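You operate a simulated robot arm through the tools that you are given. There is no shell and no other tool. Be economical: measure what you need, move in short steps, check, and stop when the job is done.

You are at the controls of a simulated robot arm. One attempt, no reset.

## Task
Pour tea into both cups beside the drip mat and put them back.
Fine: one press of POUR a cup, swing the spout back, leave the tea maker on and the yellow cup alone, spill nothing.

It is judged by the outcome, as a careful person would: the job done as asked, and still so three seconds after it is handed in. It fails if anything else is knocked over, pushed out of place, dropped, spilled or broken.

## Robot
A 6-joint arm with a two-finger parallel gripper, fixed in place. Base frame: the origin is at the foot of the arm, x ahead of it, y to its left, z up; the work surface is at about z = 0.92. Lengths are in m, angles in degrees, forces in N, time in s.
With the tool pointing down near the work surface it reaches from about 0.22 to 0.62 m from the base axis. Its first joint turns from -66.0 to 66.0 degrees. Payload 2.7 kg.
The tool frame sits at the grasp point between the pads (the TCP): z along the fingers, y along the line on which they close. The tips reach 0.023 m beyond it. Largest opening 0.094 m; finger width 0.038, thickness 0.01; the body of the gripper, 0.054 by 0.096 m, starts 0.039 m behind the TCP.
Orientation is that of the tool frame in the base frame, as a unit quaternion [x, y, z, w]. With the fingers straight down and closing along the base's y, the tool's x points along the base's -x, its y along +y and its z along -z.

## Interface
- The arm moves only by the tool nudge_tool. Its arguments are lists of equal length, an entry for each row: "xyz": the shift along the tool's x, y, z in m, a list of three; "rotation": the turn, a rotation vector about the tool's x, y, z in degrees, a list of three; "grip": the opening in per cent of the stroke, from 0 (shut) to 100 (fully open). In form: {"xyz": [[dx, dy, dz], ...], "rotation": [[ax, ay, az], ...], "grip": [grip, ...]}. A call has 1 to 10 rows; each row is the pose to reach, as a shift and turn from the pose commanded when the call began, along the tool's axes at that moment. Rows are played at 5 a second. More than 0.05 m and 8.6 degrees between two rows, or a gripper value outside its range, and nothing of the call is played. Where a pose cannot be reached the arm comes as near as it can. A force on the tool above 40 N (or 10 N above the force at the start of the call, whichever is more), or a blocked arm, ends the call early, and 0.2 s more pass. Each finger travels about 0.045 m/s and halts on what it meets, pressing with about 22 N; the grip force reading is that of the motor and also rises with nothing between the fingers. The clock runs only during rows and for 0.2 s after the last one: add rows that repeat a pose to give the fingers time. The reply holds the time, the measured pose of the TCP, the force on the tool along the base axes, the opening and the grip force, in the units named above and with some noise.
- Cameras (640 x 400 px; columns grow to the right, rows downward): "scene" is fixed at [0.0734, -0.4287, 1.4163]; the picture's right is [0.80, -0.59, 0.00], its down [-0.27, -0.36, -0.89] and it looks along [0.53, 0.72, -0.45] (base axes); focal length 309 px, centre (320, 200). "wrist" rides on the gripper at [-0.039, 0, -0.044] in the tool frame; the picture's right is [0.00, -1.00, 0.00], its down [0.97, 0.00, -0.24] and it looks along [0.24, 0.00, 0.97] (tool axes); focal length 218 px, centre (320, 200).
- capture(camera): a new picture of that camera. The clock stands still meanwhile.
- point_at(camera, pixels): for up to 12 pixels [column, row] of the newest picture of that camera ("zoom" is the newest enlarged one), the place [x, y, z] in the base frame of the surface seen there, good to about 0.002 m. The clock stands still meanwhile.
- close_up(camera, box): a new picture of the part [left, top, right, bottom] of that camera's present view, enlarged. The clock stands still meanwhile.
- finish_job(): hands the job in; it is judged then, once.

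Go step by step. Measure first, check grasps and placings, and put right what went wrong. The budget is 80 turns and 54 pictures, counting those below and the enlarged ones. Unless the task says otherwise, let go and move clear before handing in, and close with one line.

The tools are called as name(argument=value, ...) on one line, values as JSON. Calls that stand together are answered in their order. nudge_tool: Moves the arm, as the interface text tells. Its arguments: {"type":"object","properties":{"xyz":{"type":"array","items":{"type":"array","items":{"type":"number"}}},"rotation":{"type":"array","items":{"type":"array","items":{"type":"number"}}},"grip":{"type":"array","items":{"type":"number"}}},"required":["xyz","rotation","grip"]} The other tools are called the same way: capture (camera) takes a picture; point_at (camera, pixels) gives the place of the surface under pixels of a picture; close_up (camera, box) takes an enlarged picture of a part of a camera's view; finish_job () hands the job in.

At the start:

```text
time_s: 0.0
ee_pos: [0.3572, 0.0298, 1.3108]
ee_rot: [-0.001, 1.0, 0.001, 0.001]
ft_force: [-0.3, 0.6, 0.5]
width: 0.094
finger_force: 0.0
```

scene: 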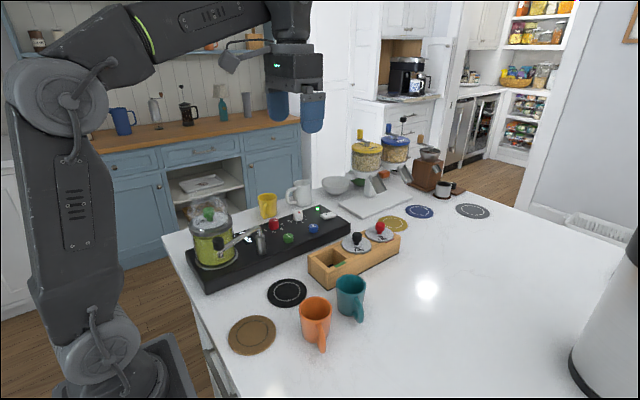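
wrist: 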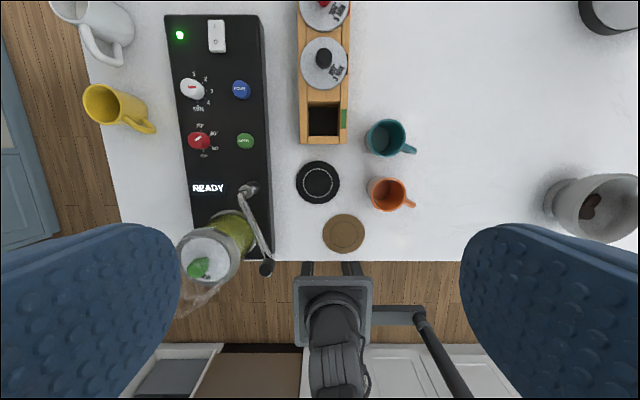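

The pictures show a black tea maker with the spout lever near wrist (250,200), a black mat at (318,182), and teal and orange cups at (387,138) and (388,195). I'll enlarge the machine and cups next.

close_up(camera="wrist", box=[160, 60, 300, 290])

close_up(camera="scene", box=[170, 180, 410, 360])

point_at(camera="wrist", pixels=[[318, 182], [387, 138], [388, 195], [409, 150], [410, 202], [241, 89], [245, 141], [248, 188], [266, 268], [343, 234], [192, 89], [200, 141]])

```text
1.74 times, centred on (230, 175) of wrist
```

zoom: 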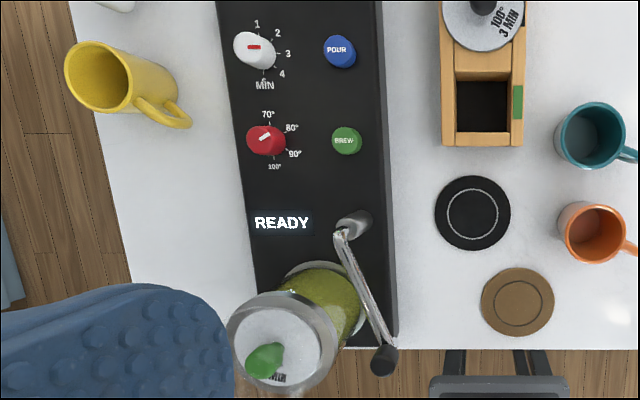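

```text
2.22 times, centred on (290, 270) of scene
```

zoom: 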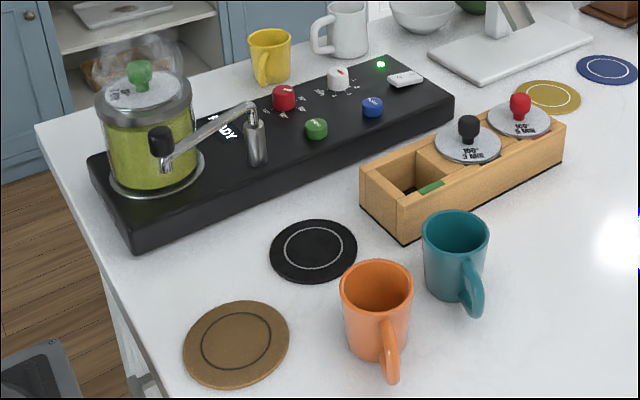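

```text
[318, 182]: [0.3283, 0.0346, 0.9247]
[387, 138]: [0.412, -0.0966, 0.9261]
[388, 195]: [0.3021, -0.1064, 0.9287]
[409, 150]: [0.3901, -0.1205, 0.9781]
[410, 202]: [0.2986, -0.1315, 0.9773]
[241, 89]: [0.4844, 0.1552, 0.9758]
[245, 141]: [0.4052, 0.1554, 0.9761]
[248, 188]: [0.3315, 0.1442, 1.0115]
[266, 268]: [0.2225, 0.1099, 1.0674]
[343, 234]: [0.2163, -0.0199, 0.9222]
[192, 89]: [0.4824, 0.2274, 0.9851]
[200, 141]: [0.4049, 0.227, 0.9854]
```

The display reads READY, and the spout's handle knob is over the jug side. I'll measure cup rims, heights, the box and the spout tip in the enlarged scene picture.

point_at(camera="zoom", pixels=[[162, 138], [166, 165], [253, 108], [257, 125], [257, 160], [455, 213], [378, 263], [423, 235], [488, 240], [341, 290], [412, 290], [404, 235]])

close_up(camera="wrist", box=[290, 90, 430, 260])

```text
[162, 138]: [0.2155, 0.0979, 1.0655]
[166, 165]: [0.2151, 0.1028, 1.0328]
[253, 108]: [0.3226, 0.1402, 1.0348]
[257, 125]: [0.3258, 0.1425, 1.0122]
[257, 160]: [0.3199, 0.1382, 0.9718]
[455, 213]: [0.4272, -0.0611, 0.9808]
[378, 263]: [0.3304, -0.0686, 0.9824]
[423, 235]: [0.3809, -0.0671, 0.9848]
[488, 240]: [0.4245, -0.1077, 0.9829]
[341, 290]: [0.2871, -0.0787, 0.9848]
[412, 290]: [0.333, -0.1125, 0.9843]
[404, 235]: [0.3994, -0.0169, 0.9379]
```

```text
2.35 times, centred on (360, 175) of wrist
```

zoom: 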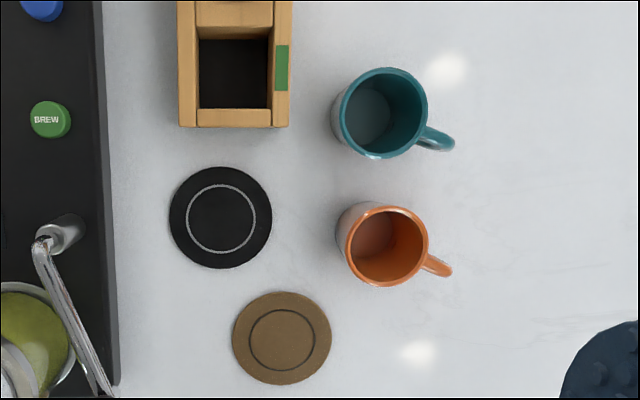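

I need the rim extents, handle ends, mat edges and the box's near face from this top view.

point_at(camera="zoom", pixels=[[341, 113], [425, 108], [383, 71], [383, 156], [452, 144], [350, 245], [426, 245], [388, 206], [385, 284], [450, 271], [286, 100], [172, 218]])

point_at(camera="wrist", pixels=[[300, 182], [338, 182], [318, 163], [318, 201], [346, 142], [299, 142], [180, 35], [217, 35], [344, 60], [200, 255], [266, 262], [255, 225]])

```text
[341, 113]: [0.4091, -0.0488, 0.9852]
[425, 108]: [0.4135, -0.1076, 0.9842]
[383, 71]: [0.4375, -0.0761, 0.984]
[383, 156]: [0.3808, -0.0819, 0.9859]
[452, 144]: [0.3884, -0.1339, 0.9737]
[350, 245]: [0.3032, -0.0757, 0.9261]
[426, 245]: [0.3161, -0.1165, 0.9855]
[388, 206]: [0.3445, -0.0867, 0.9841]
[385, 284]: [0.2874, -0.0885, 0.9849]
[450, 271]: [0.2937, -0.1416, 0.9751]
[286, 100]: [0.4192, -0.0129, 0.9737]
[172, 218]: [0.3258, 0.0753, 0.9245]
```

```text
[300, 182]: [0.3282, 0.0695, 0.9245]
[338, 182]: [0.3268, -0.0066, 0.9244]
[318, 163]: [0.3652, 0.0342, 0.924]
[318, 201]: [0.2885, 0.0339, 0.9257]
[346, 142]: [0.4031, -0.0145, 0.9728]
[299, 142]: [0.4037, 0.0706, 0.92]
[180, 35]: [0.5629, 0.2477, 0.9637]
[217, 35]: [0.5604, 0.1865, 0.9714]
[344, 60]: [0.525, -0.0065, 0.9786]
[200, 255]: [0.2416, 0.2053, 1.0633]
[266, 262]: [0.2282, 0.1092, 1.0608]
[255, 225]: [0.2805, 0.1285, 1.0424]
```

Both cups are about 0.06 across with rims at z 0.985: teal centred near (0.409,-0.078), orange near (0.316,-0.087), handles pointing about (-0.37,-0.93). The mat is at (0.327,0.034). I'll move above the orange cup with the gripper turned across its handle.

nudge_tool(xyz=[[0.0041, -0.0117, 0.022], [0.0082, -0.0234, 0.044], [0.0123, -0.0351, 0.066], [0.0164, -0.0468, 0.088], [0.0205, -0.0585, 0.11], [0.0246, -0.0702, 0.132], [0.0287, -0.0819, 0.154], [0.0328, -0.0936, 0.176], [0.0369, -0.1053, 0.198], [0.041, -0.117, 0.22]], rotation=[[0, 0, -6.8], [0, 0, -13.6], [0, 0, -20.4], [0, 0, -27.2], [0, 0, -34], [0, 0, -40.8], [0, 0, -47.6], [0, 0, -54.4], [0, 0, -61.2], [0, 0, -68]], grip=[100, 100, 100, 100, 100, 100, 95, 90, 88, 88])

capture(camera="wrist")

close_up(camera="scene", box=[180, 200, 280, 280])

```text
time_s: 2.2
ee_pos: [0.3156, -0.0867, 1.0897]
ee_rot: [-0.561, 0.828, 0.0, 0.002]
ft_force: [0.2, 0.9, 0.0]
width: 0.0828
finger_force: 0.0
```

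```text
48 pictures are left
```

wrist: 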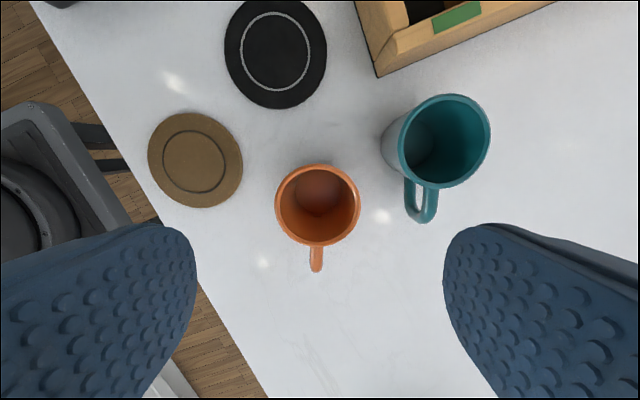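

```text
5.00 times, centred on (230, 240) of scene
```

zoom: 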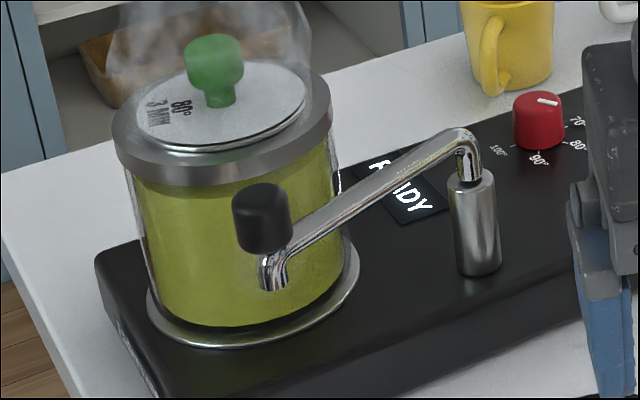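

The handle at (316,265) lines up with the gripper's middle. I'll check the rim centre and the cup's inner floor against the TCP.

point_at(camera="wrist", pixels=[[278, 208], [358, 208], [319, 167], [318, 243], [316, 266], [320, 195]])

point_at(camera="zoom", pixels=[[262, 195], [262, 240], [240, 220], [288, 220], [272, 285], [285, 250], [465, 135], [473, 190], [475, 260], [330, 150], [350, 195]])

```text
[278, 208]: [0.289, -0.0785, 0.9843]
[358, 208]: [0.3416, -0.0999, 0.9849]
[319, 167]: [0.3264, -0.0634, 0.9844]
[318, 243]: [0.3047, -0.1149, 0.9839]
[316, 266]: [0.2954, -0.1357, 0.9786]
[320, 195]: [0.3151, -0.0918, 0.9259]
```

```text
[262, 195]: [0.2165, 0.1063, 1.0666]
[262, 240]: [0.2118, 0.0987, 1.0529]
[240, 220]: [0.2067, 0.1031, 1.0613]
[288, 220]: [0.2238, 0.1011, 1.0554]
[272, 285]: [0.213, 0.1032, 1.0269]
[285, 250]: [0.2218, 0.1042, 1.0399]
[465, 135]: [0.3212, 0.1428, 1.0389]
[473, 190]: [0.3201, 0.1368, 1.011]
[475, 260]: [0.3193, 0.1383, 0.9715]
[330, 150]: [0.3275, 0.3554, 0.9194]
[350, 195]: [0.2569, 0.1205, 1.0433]
```

Cup centre is (0.3155,-0.089), essentially under the TCP. I'll descend to z≈0.960 and close.

nudge_tool(xyz=[[0.0023, -0.001, 0.02], [0.0023, -0.001, 0.04], [0.0023, -0.001, 0.06], [0.0023, -0.001, 0.08], [0.0023, -0.001, 0.1], [0.0023, -0.001, 0.115], [0.0023, -0.001, 0.129], [0.0023, -0.001, 0.129]], rotation=[[0, 0, 0], [0, 0, 0], [0, 0, 0], [0, 0, 0], [0, 0, 0], [0, 0, 0], [0, 0, 0], [0, 0, 0]], grip=[88, 88, 88, 88, 88, 88, 88, 88])

nudge_tool(xyz=[[0, 0, 0], [0, 0, 0], [0, 0, 0], [0, 0, 0], [0, 0, 0]], rotation=[[0, 0, 0], [0, 0, 0], [0, 0, 0], [0, 0, 0], [0, 0, 0]], grip=[70, 60, 55, 50, 50])

capture(camera="scene")

```text
time_s: 4.0
ee_pos: [0.318, -0.0901, 0.961]
ee_rot: [-0.56, 0.829, 0.0, 0.001]
ft_force: [-0.1, -0.1, 0.4]
width: 0.0829
finger_force: 0.0
```

```text
time_s: 5.2
ee_pos: [0.3181, -0.0903, 0.9596]
ee_rot: [-0.56, 0.829, 0.0, 0.001]
ft_force: [-0.8, 0.0, 0.2]
width: 0.0614
finger_force: 22.0
```

```text
46 pictures are left
```

scene: 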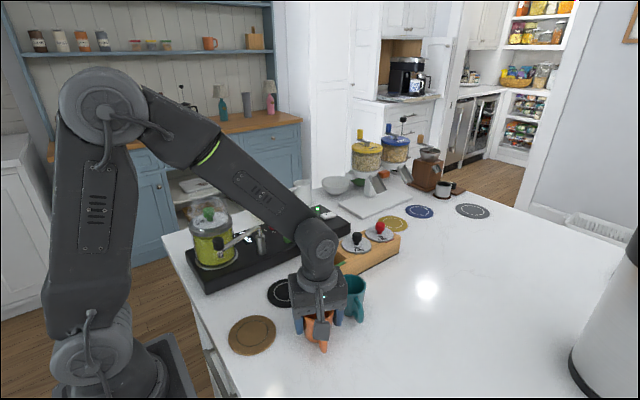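

The cup is held (width 0.061, 22 N). I'll lift 4 cm and carry it over the mat.

nudge_tool(xyz=[[0, 0, -0.015], [0, 0, -0.03], [0, 0, -0.04], [-0.0195, 0.0062, -0.04], [-0.0395, 0.0127, -0.04], [-0.0595, 0.0192, -0.04], [-0.0795, 0.0256, -0.04], [-0.0995, 0.0321, -0.04], [-0.1135, 0.0366, -0.04], [-0.1185, 0.0382, -0.04]], rotation=[[0, 0, 0], [0, 0, 0], [0, 0, 0], [0, 0, 0], [0, 0, 0], [0, 0, 0], [0, 0, 0], [0, 0, 0], [0, 0, 0], [0, 0, 0]], grip=[50, 50, 50, 50, 50, 50, 50, 50, 50, 50])

close_up(camera="scene", box=[180, 180, 400, 360])

```text
time_s: 7.4
ee_pos: [0.3252, 0.0353, 1.0019]
ee_rot: [-0.559, 0.829, 0.0, 0.001]
ft_force: [0.0, -0.2, -1.3]
width: 0.0612
finger_force: 21.9
```

```text
2.22 times, centred on (290, 270) of scene
```

zoom: 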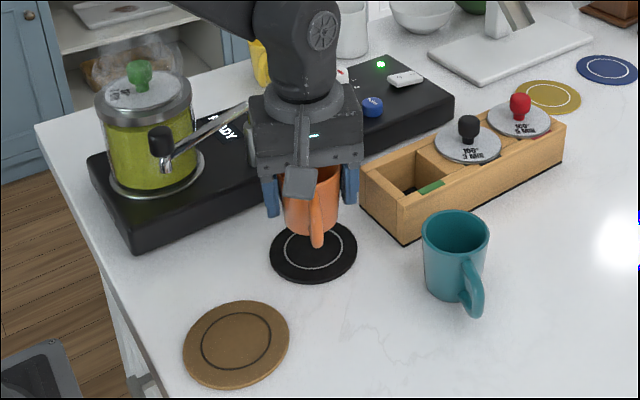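

The cup hangs level above the mat; I'll lower it about 3.7 cm and check the force.

nudge_tool(xyz=[[0, 0, 0.01], [0, 0, 0.02], [0, 0, 0.028], [0, 0, 0.033], [0, 0, 0.036], [0, 0, 0.0375]], rotation=[[0, 0, 0], [0, 0, 0], [0, 0, 0], [0, 0, 0], [0, 0, 0], [0, 0, 0]], grip=[50, 50, 50, 50, 50, 50])

```text
time_s: 8.8
ee_pos: [0.3255, 0.0343, 0.9656]
ee_rot: [-0.56, 0.829, 0.001, 0.001]
ft_force: [-4.0, 0.5, 13.8]
width: 0.0611
finger_force: 22.9
```

The 13.8 N upward force shows the cup is seated on the mat. I'll release and rise clear.

nudge_tool(xyz=[[0, 0, -0.001], [0, 0, -0.001], [0, 0, -0.001], [0, 0, -0.02], [0, 0, -0.04], [0, 0, -0.06], [0, 0, -0.09], [0, 0, -0.12], [0, 0, -0.15], [0, 0, -0.18]], rotation=[[0, 0, 0], [0, 0, 0], [0, 0, 0], [0, 0, 0], [0, 0, 0], [0, 0, 0], [0, 0, 0], [0, 0, 0], [0, 0, 0], [0, 0, 0]], grip=[60, 75, 84, 84, 84, 84, 84, 84, 84, 84])

capture(camera="wrist")

capture(camera="scene")

```text
time_s: 11.0
ee_pos: [0.3236, 0.0341, 1.1447]
ee_rot: [-0.56, 0.829, 0.001, 0.001]
ft_force: [0.0, 0.7, -0.4]
width: 0.0792
finger_force: 0.0
```

```text
44 pictures are left
```

wrist: 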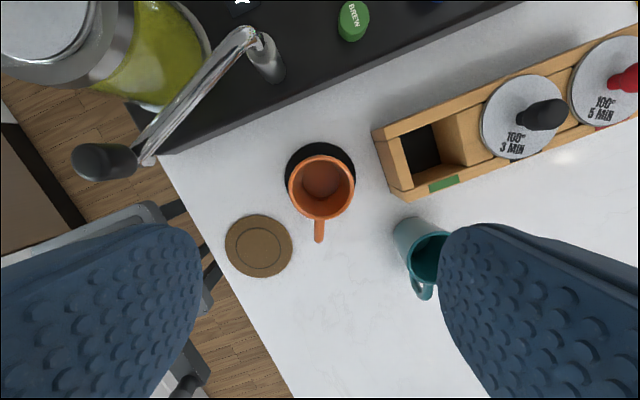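

```text
43 pictures are left
```

scene: 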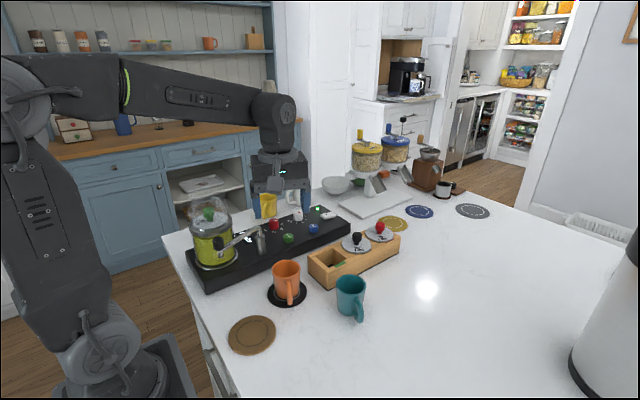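

The orange cup stands on the mat with its rim around wrist (321,187). I'll measure its centre, the spout tube and the knob before swinging.

point_at(camera="wrist", pixels=[[290, 187], [353, 187], [321, 157], [321, 216], [90, 161], [78, 158], [130, 160], [148, 160], [90, 175], [256, 42], [232, 48], [180, 100]])

close_up(camera="wrist", box=[40, 0, 300, 200])

```text
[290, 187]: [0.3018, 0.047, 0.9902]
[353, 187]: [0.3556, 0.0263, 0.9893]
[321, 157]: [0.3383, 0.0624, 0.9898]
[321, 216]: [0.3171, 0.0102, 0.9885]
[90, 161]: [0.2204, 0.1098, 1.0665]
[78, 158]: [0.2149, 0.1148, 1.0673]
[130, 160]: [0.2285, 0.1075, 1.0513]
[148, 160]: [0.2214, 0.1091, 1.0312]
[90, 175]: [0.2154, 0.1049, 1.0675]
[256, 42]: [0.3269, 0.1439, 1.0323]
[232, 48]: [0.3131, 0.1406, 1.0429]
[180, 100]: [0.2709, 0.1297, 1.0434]
```

```text
2.00 times, centred on (170, 100) of wrist
```

zoom: 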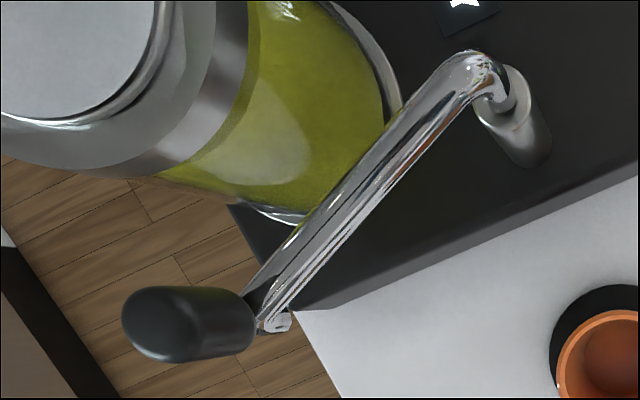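

The cup is centred near (0.328,0.0365), the knob axis is near (0.2185,0.108) with its top at z 1.0675, and the post is at about (0.326,0.146), so a 71° swing brings the spout over the cup. I'll go above the knob with the fingers lined up along the swing's tangent.

nudge_tool(xyz=[[-0.004, 0.0181, 0], [-0.008, 0.0362, 0], [-0.012, 0.0543, 0], [-0.0161, 0.0723, 0], [-0.0201, 0.0904, 0], [-0.0241, 0.1085, 0], [-0.0281, 0.1266, 0], [-0.0281, 0.1266, 0]], rotation=[[0, 0, 7], [0, 0, 14], [0, 0, 21], [0, 0, 28], [0, 0, 35], [0, 0, 42], [0, 0, 48.5], [0, 0, 48.5]], grip=[84, 70, 60, 50, 45, 45, 45, 45])

capture(camera="wrist")

close_up(camera="scene", box=[160, 140, 320, 300])

```text
time_s: 12.8
ee_pos: [0.2195, 0.1069, 1.1457]
ee_rot: [-0.169, 0.986, 0.001, 0.0]
ft_force: [0.7, 0.2, 0.4]
width: 0.0424
finger_force: 0.0
```

```text
41 pictures are left
```

wrist: 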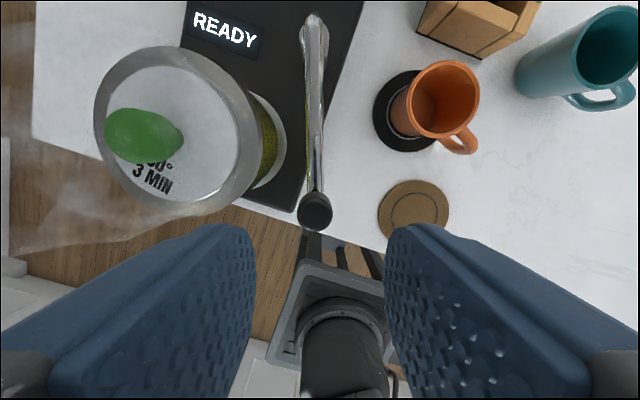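

```text
2.50 times, centred on (240, 220) of scene
```

zoom: 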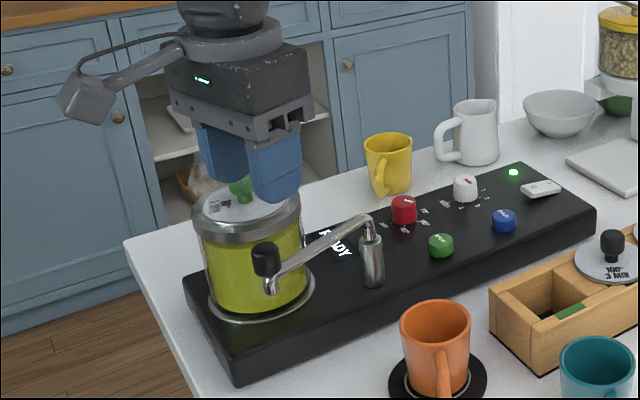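

The knob at (316,212) sits between the finger columns. I'll check its place and the lid edge clearance.

point_at(camera="wrist", pixels=[[316, 208], [301, 208], [331, 208], [316, 222], [316, 196], [262, 130], [250, 180], [145, 135], [315, 120], [314, 40], [285, 170]])

```text
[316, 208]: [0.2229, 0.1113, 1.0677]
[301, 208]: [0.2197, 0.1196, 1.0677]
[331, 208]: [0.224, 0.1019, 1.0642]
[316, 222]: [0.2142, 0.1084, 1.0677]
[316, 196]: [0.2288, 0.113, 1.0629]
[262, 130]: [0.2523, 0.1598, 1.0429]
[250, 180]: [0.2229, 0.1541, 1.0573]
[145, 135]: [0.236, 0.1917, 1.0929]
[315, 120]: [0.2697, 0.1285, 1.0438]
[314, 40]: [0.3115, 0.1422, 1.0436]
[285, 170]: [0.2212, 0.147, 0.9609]
```

The knob centre is (0.2205,0.110) and the lid edge is 4.4 cm away, so the fingers clear it. I'll descend around the knob and narrow the fingers.

nudge_tool(xyz=[[-0.0022, 0.0019, 0.015], [-0.0022, 0.0019, 0.03], [-0.0022, 0.0019, 0.045], [-0.0022, 0.0019, 0.06], [-0.0022, 0.0019, 0.0725], [-0.0022, 0.0019, 0.0725], [-0.0022, 0.0019, 0.0725]], rotation=[[0, 0, 0], [0, 0, 0], [0, 0, 0], [0, 0, 0], [0, 0, 0], [0, 0, 0], [0, 0, 0]], grip=[45, 45, 45, 45, 45, 30, 28])

close_up(camera="scene", box=[180, 180, 300, 290])

```text
time_s: 14.4
ee_pos: [0.2212, 0.1121, 1.0723]
ee_rot: [-0.169, 0.986, 0.0, 0.0]
ft_force: [-0.4, -0.6, 0.4]
width: 0.0262
finger_force: 0.1
```

```text
3.64 times, centred on (240, 235) of scene
```

zoom: 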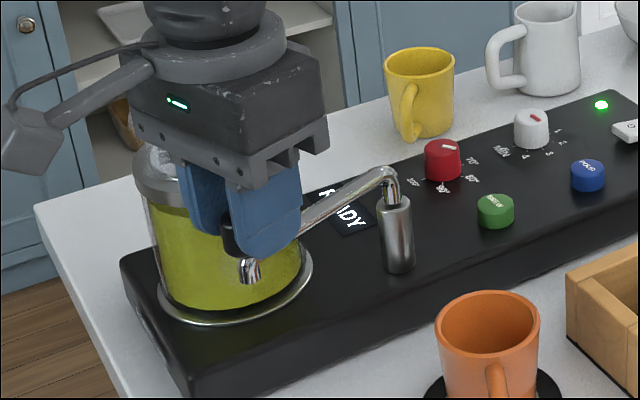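

The knob is caged between the fingers. I'll swing it along the arc around the post, 72° toward the cup.

nudge_tool(xyz=[[-0.0007, -0.0141, 0], [-0.0031, -0.0281, 0], [-0.0073, -0.0415, 0], [-0.0131, -0.0544, 0], [-0.0205, -0.0665, 0], [-0.0294, -0.0775, 0], [-0.0396, -0.0873, 0], [-0.051, -0.0957, 0], [-0.0633, -0.1026, 0], [-0.0764, -0.1079, 0]], rotation=[[0, 0, -7.25], [0, 0, -14.5], [0, 0, -21.75], [0, 0, -29], [0, 0, -36.25], [0, 0, -43.5], [0, 0, -50.75], [0, 0, -58], [0, 0, -65.25], [0, 0, -72.5]], grip=[28, 28, 28, 28, 28, 28, 28, 28, 28, 28])

close_up(camera="scene", box=[200, 190, 360, 320])

```text
time_s: 16.6
ee_pos: [0.3277, 0.0325, 1.0717]
ee_rot: [0.72, -0.694, 0.0, 0.0]
ft_force: [-1.3, -0.5, -0.9]
width: 0.0268
finger_force: 0.8
```

```text
3.08 times, centred on (280, 255) of scene
```

zoom: 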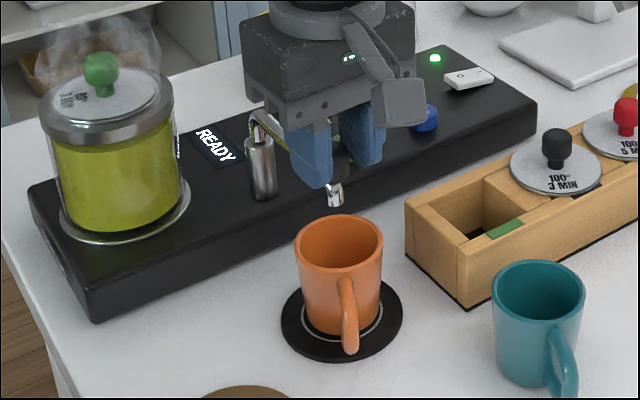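

The spout swung over the cup, with its tip at (335,195) in the close-up. I'll open a little, rise, and verify.

nudge_tool(xyz=[[0, 0, 0], [0, 0, -0.015], [0, 0, -0.035], [0, 0, -0.06], [0, 0, -0.08], [0, 0, -0.1]], rotation=[[0, 0, 0], [0, 0, 0], [0, 0, 0], [0, 0, 0], [0, 0, 0], [0, 0, 0]], grip=[36, 36, 36, 36, 36, 36])

capture(camera="wrist")

```text
time_s: 18.0
ee_pos: [0.3277, 0.0348, 1.1724]
ee_rot: [0.72, -0.694, 0.0, -0.001]
ft_force: [-0.4, -0.1, -0.3]
width: 0.0339
finger_force: 0.0
```

```text
37 pictures are left
```

wrist: 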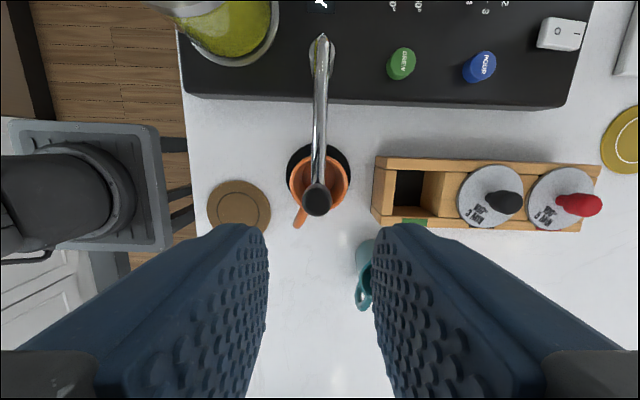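

point_at(camera="wrist", pixels=[[317, 198], [310, 198], [324, 198], [320, 100], [400, 57], [480, 66], [482, 60], [476, 72], [480, 58]])

close_up(camera="wrist", box=[270, 130, 370, 230])

```text
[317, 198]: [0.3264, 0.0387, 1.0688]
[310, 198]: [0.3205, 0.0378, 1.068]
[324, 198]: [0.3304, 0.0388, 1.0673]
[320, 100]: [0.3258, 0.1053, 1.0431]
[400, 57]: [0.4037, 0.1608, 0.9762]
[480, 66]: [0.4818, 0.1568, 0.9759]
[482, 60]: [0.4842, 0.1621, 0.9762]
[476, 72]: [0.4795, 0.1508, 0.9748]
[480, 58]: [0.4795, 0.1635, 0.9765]
```

```text
4.00 times, centred on (320, 180) of wrist
```

zoom: 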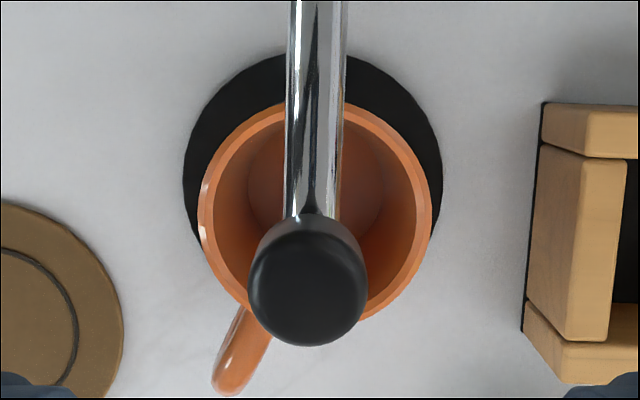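

The knob is at (0.326,0.036), right over the cup's centre. I'll close the fingers and move above POUR at (0.482,0.157).

nudge_tool(xyz=[[-0.0147, -0.0198, 0], [-0.0293, -0.0396, 0], [-0.044, -0.0593, 0], [-0.0587, -0.0791, 0], [-0.0733, -0.0989, 0], [-0.088, -0.1187, 0], [-0.1026, -0.1384, 0], [-0.1173, -0.1582, 0.03], [-0.1173, -0.1582, 0.07], [-0.1173, -0.1582, 0.11]], rotation=[[0, 0, 0], [0, 0, 0], [0, 0, 0], [0, 0, 0], [0, 0, 0], [0, 0, 0], [0, 0, 0], [0, 0, 0], [0, 0, 0], [0, 0, 0]], grip=[20, 0, 0, 0, 0, 0, 0, 0, 0, 0])

close_up(camera="scene", box=[240, 160, 380, 260])

capture(camera="wrist")

```text
time_s: 20.2
ee_pos: [0.4835, 0.157, 1.0612]
ee_rot: [0.72, -0.694, 0.0, -0.002]
ft_force: [0.1, 1.0, -0.7]
width: 0.0
finger_force: 21.9
```

```text
4.00 times, centred on (310, 210) of scene
```

zoom: 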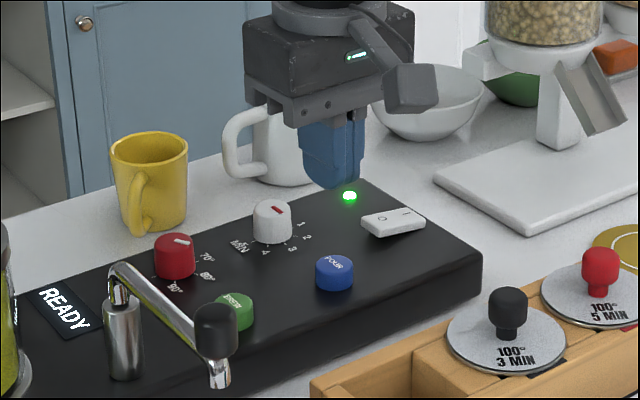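

```text
34 pictures are left
```

wrist: 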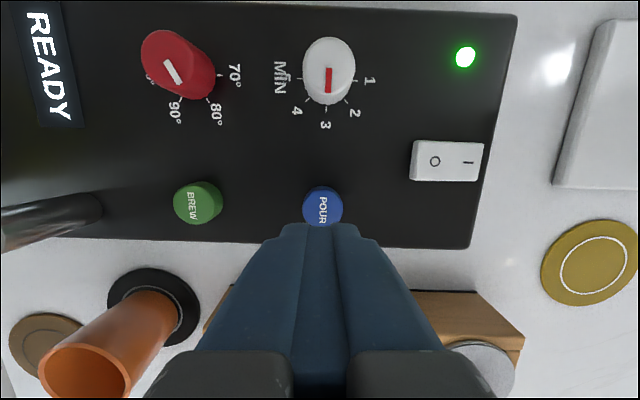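

The fingers sit over POUR in column 320. I'll do one smooth press and rise.

nudge_tool(xyz=[[0, 0, 0.02], [0, 0, 0.04], [0, 0, 0.055], [0, 0, 0.062], [0, 0, 0.066], [0, 0, 0.069], [0, 0, 0.069], [0, 0, 0.06], [0, 0, 0.045], [0, 0, 0.03]], rotation=[[0, 0, 0], [0, 0, 0], [0, 0, 0], [0, 0, 0], [0, 0, 0], [0, 0, 0], [0, 0, 0], [0, 0, 0], [0, 0, 0], [0, 0, 0]], grip=[0, 0, 0, 0, 0, 0, 0, 0, 0, 0])

close_up(camera="scene", box=[220, 180, 380, 310])

```text
time_s: 22.4
ee_pos: [0.4817, 0.1583, 1.033]
ee_rot: [0.72, -0.694, -0.001, -0.002]
ft_force: [0.4, -0.9, 0.5]
width: 0.0
finger_force: 22.1
```

```text
3.08 times, centred on (300, 245) of scene
```

zoom: 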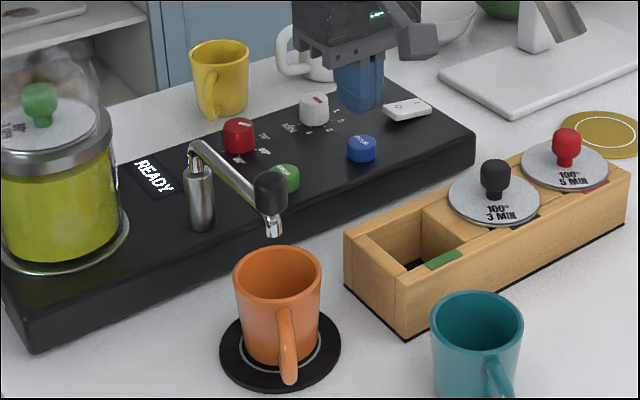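

No stream is visible yet and it still reads READY. I'll wait a second and look again before any second press.

nudge_tool(xyz=[[0, 0, 0], [0, 0, 0], [0, 0, 0], [0, 0, 0]], rotation=[[0, 0, 0], [0, 0, 0], [0, 0, 0], [0, 0, 0]], grip=[0, 0, 0, 0])

close_up(camera="scene", box=[180, 180, 380, 310])

capture(camera="wrist")

```text
time_s: 23.4
ee_pos: [0.4823, 0.158, 1.0336]
ee_rot: [0.72, -0.694, 0.001, 0.0]
ft_force: [-0.4, -0.2, -0.5]
width: 0.0001
finger_force: 22.2
```

```text
3.08 times, centred on (280, 245) of scene
```

zoom: 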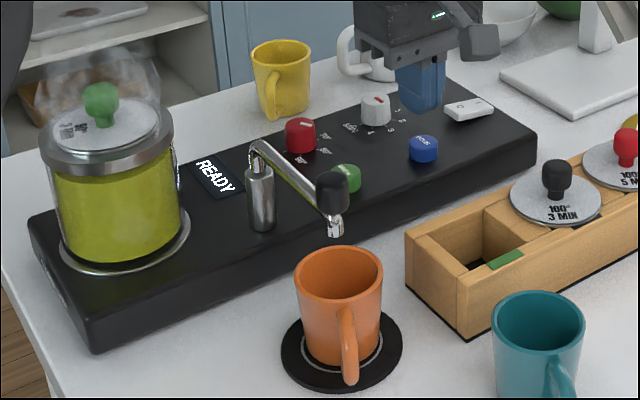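

```text
31 pictures are left
```

wrist: 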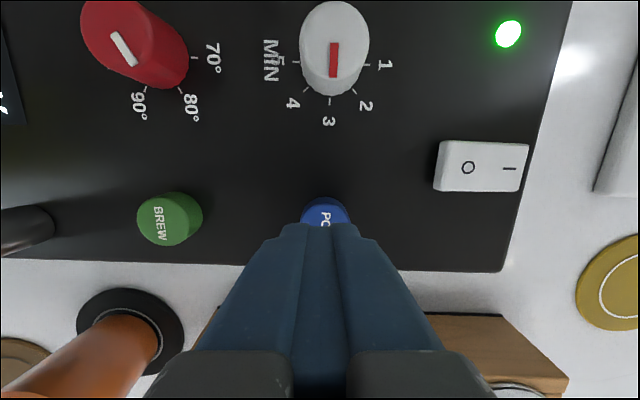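

There is no flow and the jar level is unchanged, so the press was too shallow. I'll press again more slowly and stop at the bottom to read the force.

nudge_tool(xyz=[[0, 0, 0.015], [0, 0, 0.028], [0, 0, 0.034], [0, 0, 0.038], [0, 0, 0.041]], rotation=[[0, 0, 0], [0, 0, 0], [0, 0, 0], [0, 0, 0], [0, 0, 0]], grip=[0, 0, 0, 0, 0])

close_up(camera="scene", box=[180, 180, 380, 310])

```text
time_s: 24.6
ee_pos: [0.4827, 0.1577, 0.9919]
ee_rot: [0.72, -0.694, 0.0, -0.002]
ft_force: [0.0, -0.9, 1.8]
width: 0.0002
finger_force: 21.8
```

```text
3.08 times, centred on (280, 245) of scene
```

zoom: 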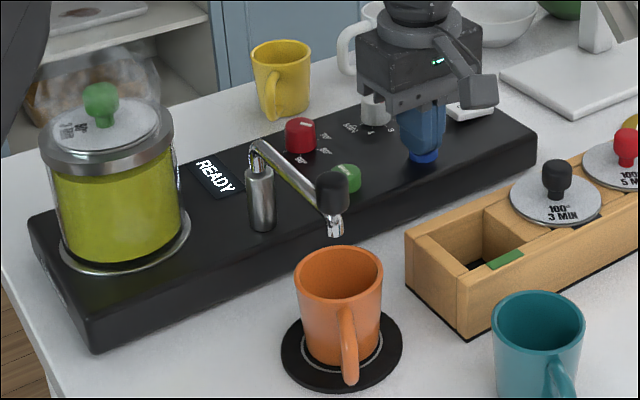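

There is light contact at only 1.8 N, so I'll go 3 mm deeper.

nudge_tool(xyz=[[0, 0, 0.0015], [0, 0, 0.003]], rotation=[[0, 0, 0], [0, 0, 0]], grip=[0, 0])

close_up(camera="scene", box=[180, 180, 380, 310])

```text
time_s: 25.2
ee_pos: [0.4827, 0.1584, 0.9884]
ee_rot: [0.72, -0.694, 0.0, -0.003]
ft_force: [0.9, 0.8, 3.0]
width: 0.0001
finger_force: 22.4
```

```text
3.08 times, centred on (280, 245) of scene
```

zoom: 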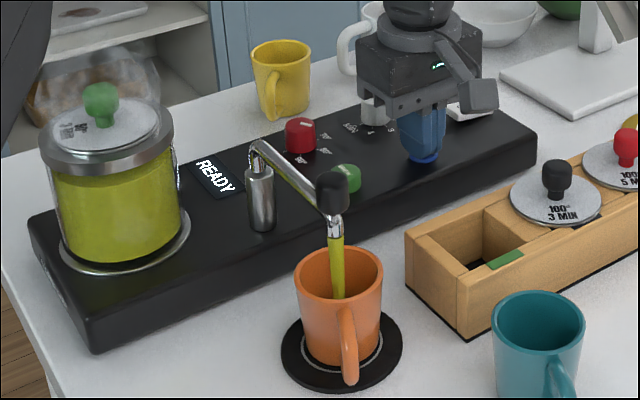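

Tea is streaming into the cup, so the press registered (commanded TCP z 0.988). I'll rise off the button and wait.

nudge_tool(xyz=[[0, 0, -0.015], [0, 0, -0.04], [0, 0, -0.07], [0, 0, -0.1], [0, 0, -0.13], [0, 0, -0.15], [0, 0, -0.15], [0, 0, -0.15], [0, 0, -0.15], [0, 0, -0.15]], rotation=[[0, 0, 0], [0, 0, 0], [0, 0, 0], [0, 0, 0], [0, 0, 0], [0, 0, 0], [0, 0, 0], [0, 0, 0], [0, 0, 0], [0, 0, 0]], grip=[0, 0, 0, 0, 0, 0, 0, 0, 0, 0])

close_up(camera="scene", box=[180, 180, 380, 310])

```text
time_s: 27.4
ee_pos: [0.4827, 0.1568, 1.1391]
ee_rot: [0.72, -0.694, 0.0, -0.001]
ft_force: [-0.3, 0.0, 0.4]
width: 0.0003
finger_force: 22.1
```

```text
3.08 times, centred on (280, 245) of scene
```

zoom: 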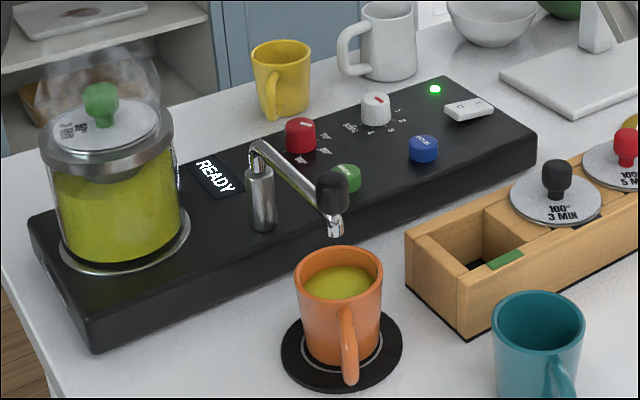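

Pouring has stopped with tea well up in the cup and no spill visible. I'll move back over the knob with the fingers open 40%.

nudge_tool(xyz=[[0.0146, 0.0199, 0], [0.0291, 0.0398, 0], [0.0437, 0.0597, 0], [0.0582, 0.0796, 0], [0.0728, 0.0995, 0], [0.0874, 0.1194, 0], [0.1019, 0.1393, 0], [0.1165, 0.1592, 0], [0.1165, 0.1592, 0]], rotation=[[0, 0, 0], [0, 0, 0], [0, 0, 0], [0, 0, 0], [0, 0, 0], [0, 0, 0], [0, 0, 0], [0, 0, 0], [0, 0, 0]], grip=[0, 0, 0, 10, 20, 30, 40, 42, 42])

capture(camera="wrist")

```text
time_s: 29.4
ee_pos: [0.3284, 0.0352, 1.1367]
ee_rot: [0.719, -0.695, 0.0, -0.001]
ft_force: [0.2, -0.4, 0.0]
width: 0.0394
finger_force: 0.1
```

```text
27 pictures are left
```

wrist: 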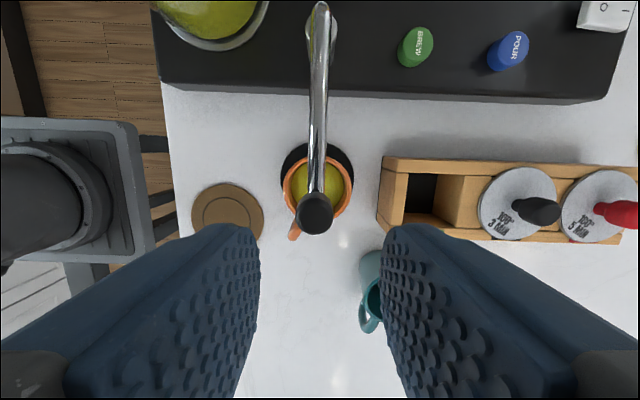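

Tea is visible in the orange cup around the spout, and the knob is at (315,213), about 2 mm to one side. I'll descend around it with a small correction.

nudge_tool(xyz=[[0, 0.0015, 0.015], [0, 0.0015, 0.03], [0, 0.0015, 0.045], [0, 0.0015, 0.058], [0, 0.0015, 0.066], [0, 0.0015, 0.066], [0, 0.0015, 0.066]], rotation=[[0, 0, 0], [0, 0, 0], [0, 0, 0], [0, 0, 0], [0, 0, 0], [0, 0, 0], [0, 0, 0]], grip=[42, 42, 42, 42, 42, 30, 28])

nudge_tool(xyz=[[-0.0015, 0.014, 0], [-0.0046, 0.0276, 0], [-0.0095, 0.0408, 0], [-0.016, 0.0532, 0], [-0.0241, 0.0647, 0], [-0.0335, 0.0751, 0], [-0.0441, 0.0843, 0], [-0.0558, 0.0919, 0], [-0.0685, 0.0981, 0], [-0.0818, 0.1027, 0]], rotation=[[0, 0, 7.25], [0, 0, 14.5], [0, 0, 21.75], [0, 0, 29], [0, 0, 36.25], [0, 0, 43.5], [0, 0, 50.75], [0, 0, 58], [0, 0, 65.25], [0, 0, 72.5]], grip=[28, 28, 28, 28, 28, 28, 28, 28, 28, 28])

close_up(camera="scene", box=[180, 180, 380, 310])

```text
time_s: 31.0
ee_pos: [0.3264, 0.0356, 1.0713]
ee_rot: [0.72, -0.694, 0.0, -0.001]
ft_force: [-0.3, -0.5, -0.1]
width: 0.0265
finger_force: 0.0
```

```text
time_s: 33.2
ee_pos: [0.2201, 0.1146, 1.0715]
ee_rot: [-0.169, 0.986, 0.001, 0.0]
ft_force: [1.2, -0.9, -0.2]
width: 0.027
finger_force: 1.4
```

```text
3.08 times, centred on (280, 245) of scene
```

zoom: 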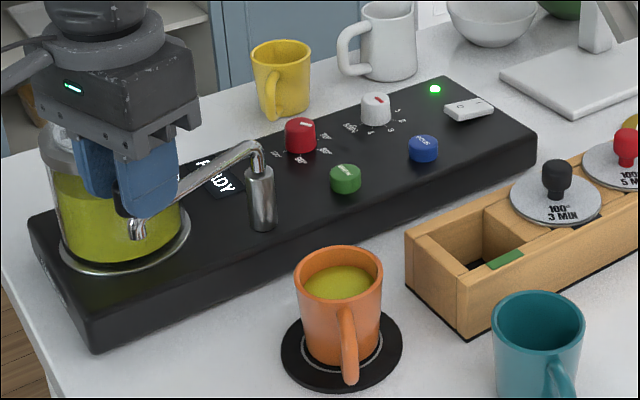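

The spout is back beside the jar. I'll rise off the knob and move over the orange cup, turned back across its handle.

nudge_tool(xyz=[[0, 0, 0], [0, 0, -0.03], [0, 0, -0.07], [-0.0109, -0.0155, -0.09], [-0.0218, -0.031, -0.09], [-0.0327, -0.0465, -0.09], [-0.0435, -0.0619, -0.09], [-0.0544, -0.0774, -0.09], [-0.0653, -0.0929, -0.09], [-0.0762, -0.1084, -0.09]], rotation=[[0, 0, 0], [0, 0, 0], [0, 0, 0], [0, 0, -7], [0, 0, -14], [0, 0, -21], [0, 0, -28], [0, 0, -35], [0, 0, -42], [0, 0, -48.5]], grip=[38, 38, 38, 40, 50, 60, 70, 80, 86, 86])

capture(camera="wrist")

```text
time_s: 35.4
ee_pos: [0.3276, 0.036, 1.1614]
ee_rot: [-0.561, 0.828, 0.0, 0.001]
ft_force: [-1.0, 0.5, -0.1]
width: 0.0809
finger_force: 0.1
```

```text
25 pictures are left
```

wrist: 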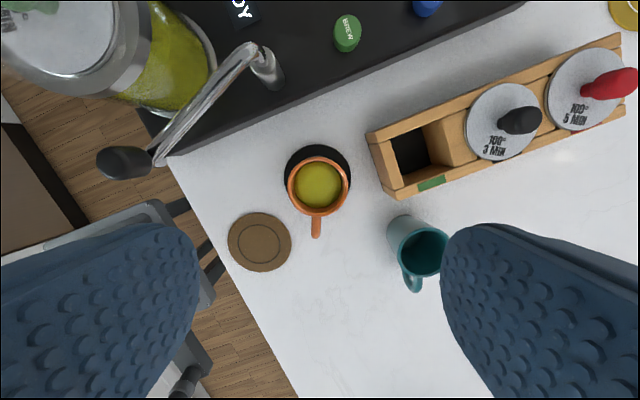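

point_at(camera="wrist", pixels=[[289, 186], [349, 186], [319, 159], [317, 214], [315, 234], [318, 185], [110, 163]])

```text
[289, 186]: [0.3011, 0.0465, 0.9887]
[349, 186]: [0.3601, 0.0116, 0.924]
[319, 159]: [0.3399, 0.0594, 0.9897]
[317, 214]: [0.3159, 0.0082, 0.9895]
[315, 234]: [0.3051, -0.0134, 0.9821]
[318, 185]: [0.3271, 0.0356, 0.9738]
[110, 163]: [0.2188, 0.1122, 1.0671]
```

The tea surface is at z 0.974, 15 mm below the rim, and the cup centre is (0.328,0.0345). I'll descend and grip it.

nudge_tool(xyz=[[0.0019, -0.0007, 0.025], [0.0019, -0.0007, 0.05], [0.0019, -0.0007, 0.075], [0.0019, -0.0007, 0.1], [0.0019, -0.0007, 0.125], [0.0019, -0.0007, 0.15], [0.0019, -0.0007, 0.17], [0.0019, -0.0007, 0.185], [0.0019, -0.0007, 0.196], [0.0019, -0.0007, 0.196]], rotation=[[0, 0, 0], [0, 0, 0], [0, 0, 0], [0, 0, 0], [0, 0, 0], [0, 0, 0], [0, 0, 0], [0, 0, 0], [0, 0, 0], [0, 0, 0]], grip=[86, 86, 86, 86, 86, 86, 86, 86, 86, 86])

nudge_tool(xyz=[[0, 0, 0], [0, 0, 0], [0, 0, 0], [0, 0, 0], [0, 0, 0], [0, 0, 0]], rotation=[[0, 0, 0], [0, 0, 0], [0, 0, 0], [0, 0, 0], [0, 0, 0], [0, 0, 0]], grip=[80, 74, 68, 62, 56, 50])

```text
time_s: 37.6
ee_pos: [0.3301, 0.0357, 0.9655]
ee_rot: [-0.56, 0.829, 0.001, 0.001]
ft_force: [-0.4, 0.0, -0.9]
width: 0.0808
finger_force: 0.1
```

```text
time_s: 39.0
ee_pos: [0.3289, 0.0363, 0.9663]
ee_rot: [-0.56, 0.829, 0.0, 0.001]
ft_force: [-1.8, 1.4, 3.3]
width: 0.0611
finger_force: 22.0
```

The cup is gripped (0.061, 22 N). I'll lift it gently and start the slow carry back.

nudge_tool(xyz=[[0, 0, -0.003], [0, 0, -0.009], [0, 0, -0.016], [0, 0, -0.023], [0, 0, -0.028], [0, 0, -0.03]], rotation=[[0, 0, 0], [0, 0, 0], [0, 0, 0], [0, 0, 0], [0, 0, 0], [0, 0, 0]], grip=[50, 50, 50, 50, 50, 50])

nudge_tool(xyz=[[0.0024, -0.0007, 0], [0.0083, -0.0025, 0], [0.0167, -0.0049, 0], [0.0262, -0.0077, 0], [0.0358, -0.0106, 0], [0.0453, -0.0134, 0], [0.0536, -0.0158, 0], [0.0584, -0.0172, 0], [0.0596, -0.0176, 0]], rotation=[[0, 0, 0], [0, 0, 0], [0, 0, 0], [0, 0, 0], [0, 0, 0], [0, 0, 0], [0, 0, 0], [0, 0, 0], [0, 0, 0]], grip=[50, 50, 50, 50, 50, 50, 50, 50, 50])

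nudge_tool(xyz=[[0.0024, -0.0007, 0], [0.0083, -0.0025, 0], [0.0167, -0.0049, 0], [0.0262, -0.0077, 0], [0.0358, -0.0106, 0], [0.0453, -0.0134, 0], [0.0536, -0.0158, 0], [0.0584, -0.0172, 0], [0.0596, -0.0176, 0]], rotation=[[0, 0, 0], [0, 0, 0], [0, 0, 0], [0, 0, 0], [0, 0, 0], [0, 0, 0], [0, 0, 0], [0, 0, 0], [0, 0, 0]], grip=[50, 50, 50, 50, 50, 50, 50, 50, 50])

close_up(camera="scene", box=[220, 200, 420, 370])

```text
time_s: 40.4
ee_pos: [0.3283, 0.0349, 0.9962]
ee_rot: [-0.56, 0.829, 0.0, 0.0]
ft_force: [0.1, 0.1, -2.6]
width: 0.0612
finger_force: 21.7
```

```text
time_s: 42.4
ee_pos: [0.3228, -0.0278, 0.9966]
ee_rot: [-0.559, 0.829, 0.001, 0.001]
ft_force: [0.7, 0.6, -2.2]
width: 0.0611
finger_force: 22.0
```

```text
time_s: 44.4
ee_pos: [0.3175, -0.0894, 0.9954]
ee_rot: [-0.559, 0.829, 0.0, 0.001]
ft_force: [-0.4, -0.4, -1.7]
width: 0.0615
finger_force: 22.3
```

```text
2.35 times, centred on (320, 285) of scene
```

zoom: 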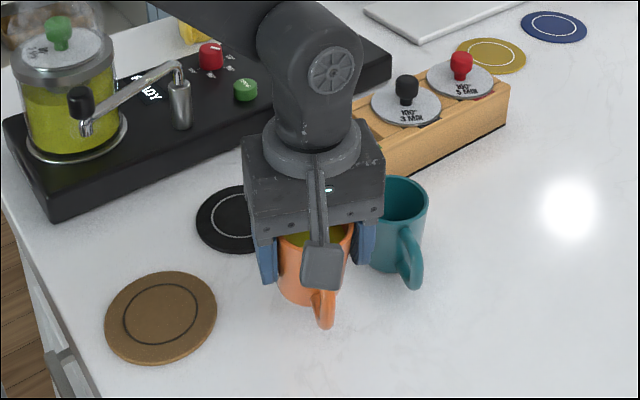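

The cup is over its old place with no drips seen. I'll lower it about 3.4 cm.

nudge_tool(xyz=[[0, 0, 0.004], [0, 0, 0.011], [0, 0, 0.018], [0, 0, 0.025], [0, 0, 0.029], [0, 0, 0.032], [0, 0, 0.034]], rotation=[[0, 0, 0], [0, 0, 0], [0, 0, 0], [0, 0, 0], [0, 0, 0], [0, 0, 0], [0, 0, 0]], grip=[50, 50, 50, 50, 50, 50, 50])

```text
time_s: 46.0
ee_pos: [0.3165, -0.0886, 0.9609]
ee_rot: [-0.561, 0.828, 0.0, 0.002]
ft_force: [-0.4, 1.4, 2.4]
width: 0.0614
finger_force: 21.7
```

The force has gone from -2 to +2.4 N, so the cup has touched down. I'll release and rise.

nudge_tool(xyz=[[0, 0, 0], [0, 0, 0], [0, 0, 0], [0, 0, -0.01], [0, 0, -0.03], [0, 0, -0.05], [0, 0, -0.075], [0, 0, -0.1], [0, 0, -0.13]], rotation=[[0, 0, 0], [0, 0, 0], [0, 0, 0], [0, 0, 0], [0, 0, 0], [0, 0, 0], [0, 0, 0], [0, 0, 0], [0, 0, 0]], grip=[66, 74, 84, 84, 84, 84, 84, 84, 84])

capture(camera="wrist")

```text
time_s: 48.0
ee_pos: [0.3167, -0.0899, 1.0928]
ee_rot: [-0.56, 0.829, 0.001, 0.0]
ft_force: [-0.4, -0.2, -0.4]
width: 0.0789
finger_force: 0.1
```

```text
23 pictures are left
```

wrist: 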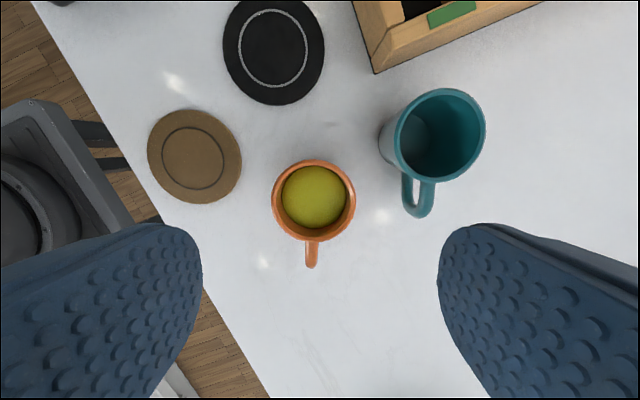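

point_at(camera="wrist", pixels=[[274, 202], [353, 202], [314, 162], [312, 240], [311, 262], [434, 90], [432, 178], [398, 135], [484, 135], [414, 213]])

```text
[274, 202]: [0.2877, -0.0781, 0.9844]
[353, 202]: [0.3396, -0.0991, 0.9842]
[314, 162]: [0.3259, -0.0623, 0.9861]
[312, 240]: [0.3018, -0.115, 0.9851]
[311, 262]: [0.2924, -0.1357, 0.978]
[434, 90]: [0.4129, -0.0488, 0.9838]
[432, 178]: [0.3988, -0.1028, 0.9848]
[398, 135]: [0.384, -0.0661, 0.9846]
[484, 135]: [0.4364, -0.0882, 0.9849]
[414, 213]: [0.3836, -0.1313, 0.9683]
```

The orange cup is back at (0.314,-0.089), within 2 mm of where it started. The teal cup is centred at (0.409,-0.077), so I'll move over it, descend and grip.

nudge_tool(xyz=[[-0.0116, -0.0205, 0], [-0.0232, -0.0409, 0], [-0.0348, -0.0614, 0], [-0.0463, -0.0818, 0], [-0.0463, -0.0818, 0.025], [-0.0463, -0.0818, 0.05], [-0.0463, -0.0818, 0.075], [-0.0463, -0.0818, 0.1], [-0.0463, -0.0818, 0.12], [-0.0463, -0.0818, 0.131]], rotation=[[0, 0, 0], [0, 0, 0], [0, 0, 0], [0, 0, 0], [0, 0, 0], [0, 0, 0], [0, 0, 0], [0, 0, 0], [0, 0, 0], [0, 0, 0]], grip=[86, 86, 86, 86, 86, 86, 86, 86, 86, 86])

nudge_tool(xyz=[[0, 0, 0], [0, 0, 0], [0, 0, 0], [0, 0, 0], [0, 0, 0], [0, 0, 0]], rotation=[[0, 0, 0], [0, 0, 0], [0, 0, 0], [0, 0, 0], [0, 0, 0], [0, 0, 0]], grip=[80, 74, 68, 62, 56, 50])

capture(camera="scene")

```text
time_s: 50.2
ee_pos: [0.4107, -0.0761, 0.9593]
ee_rot: [-0.559, 0.829, 0.001, 0.001]
ft_force: [-0.3, -0.7, -0.2]
width: 0.081
finger_force: 0.0
```

```text
time_s: 51.6
ee_pos: [0.4118, -0.0769, 0.9617]
ee_rot: [-0.559, 0.829, 0.001, 0.0]
ft_force: [-1.2, 0.2, 0.8]
width: 0.0612
finger_force: 22.4
```

```text
22 pictures are left
```

scene: 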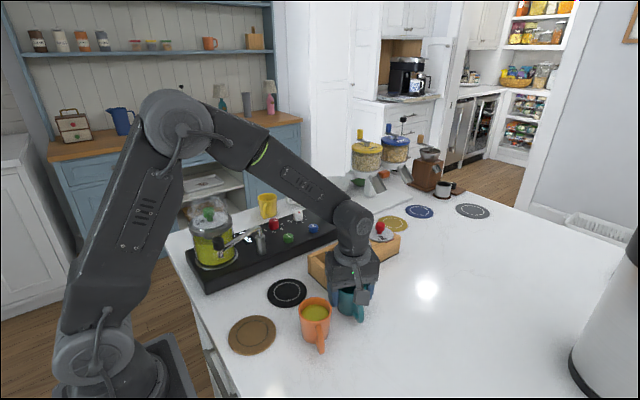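

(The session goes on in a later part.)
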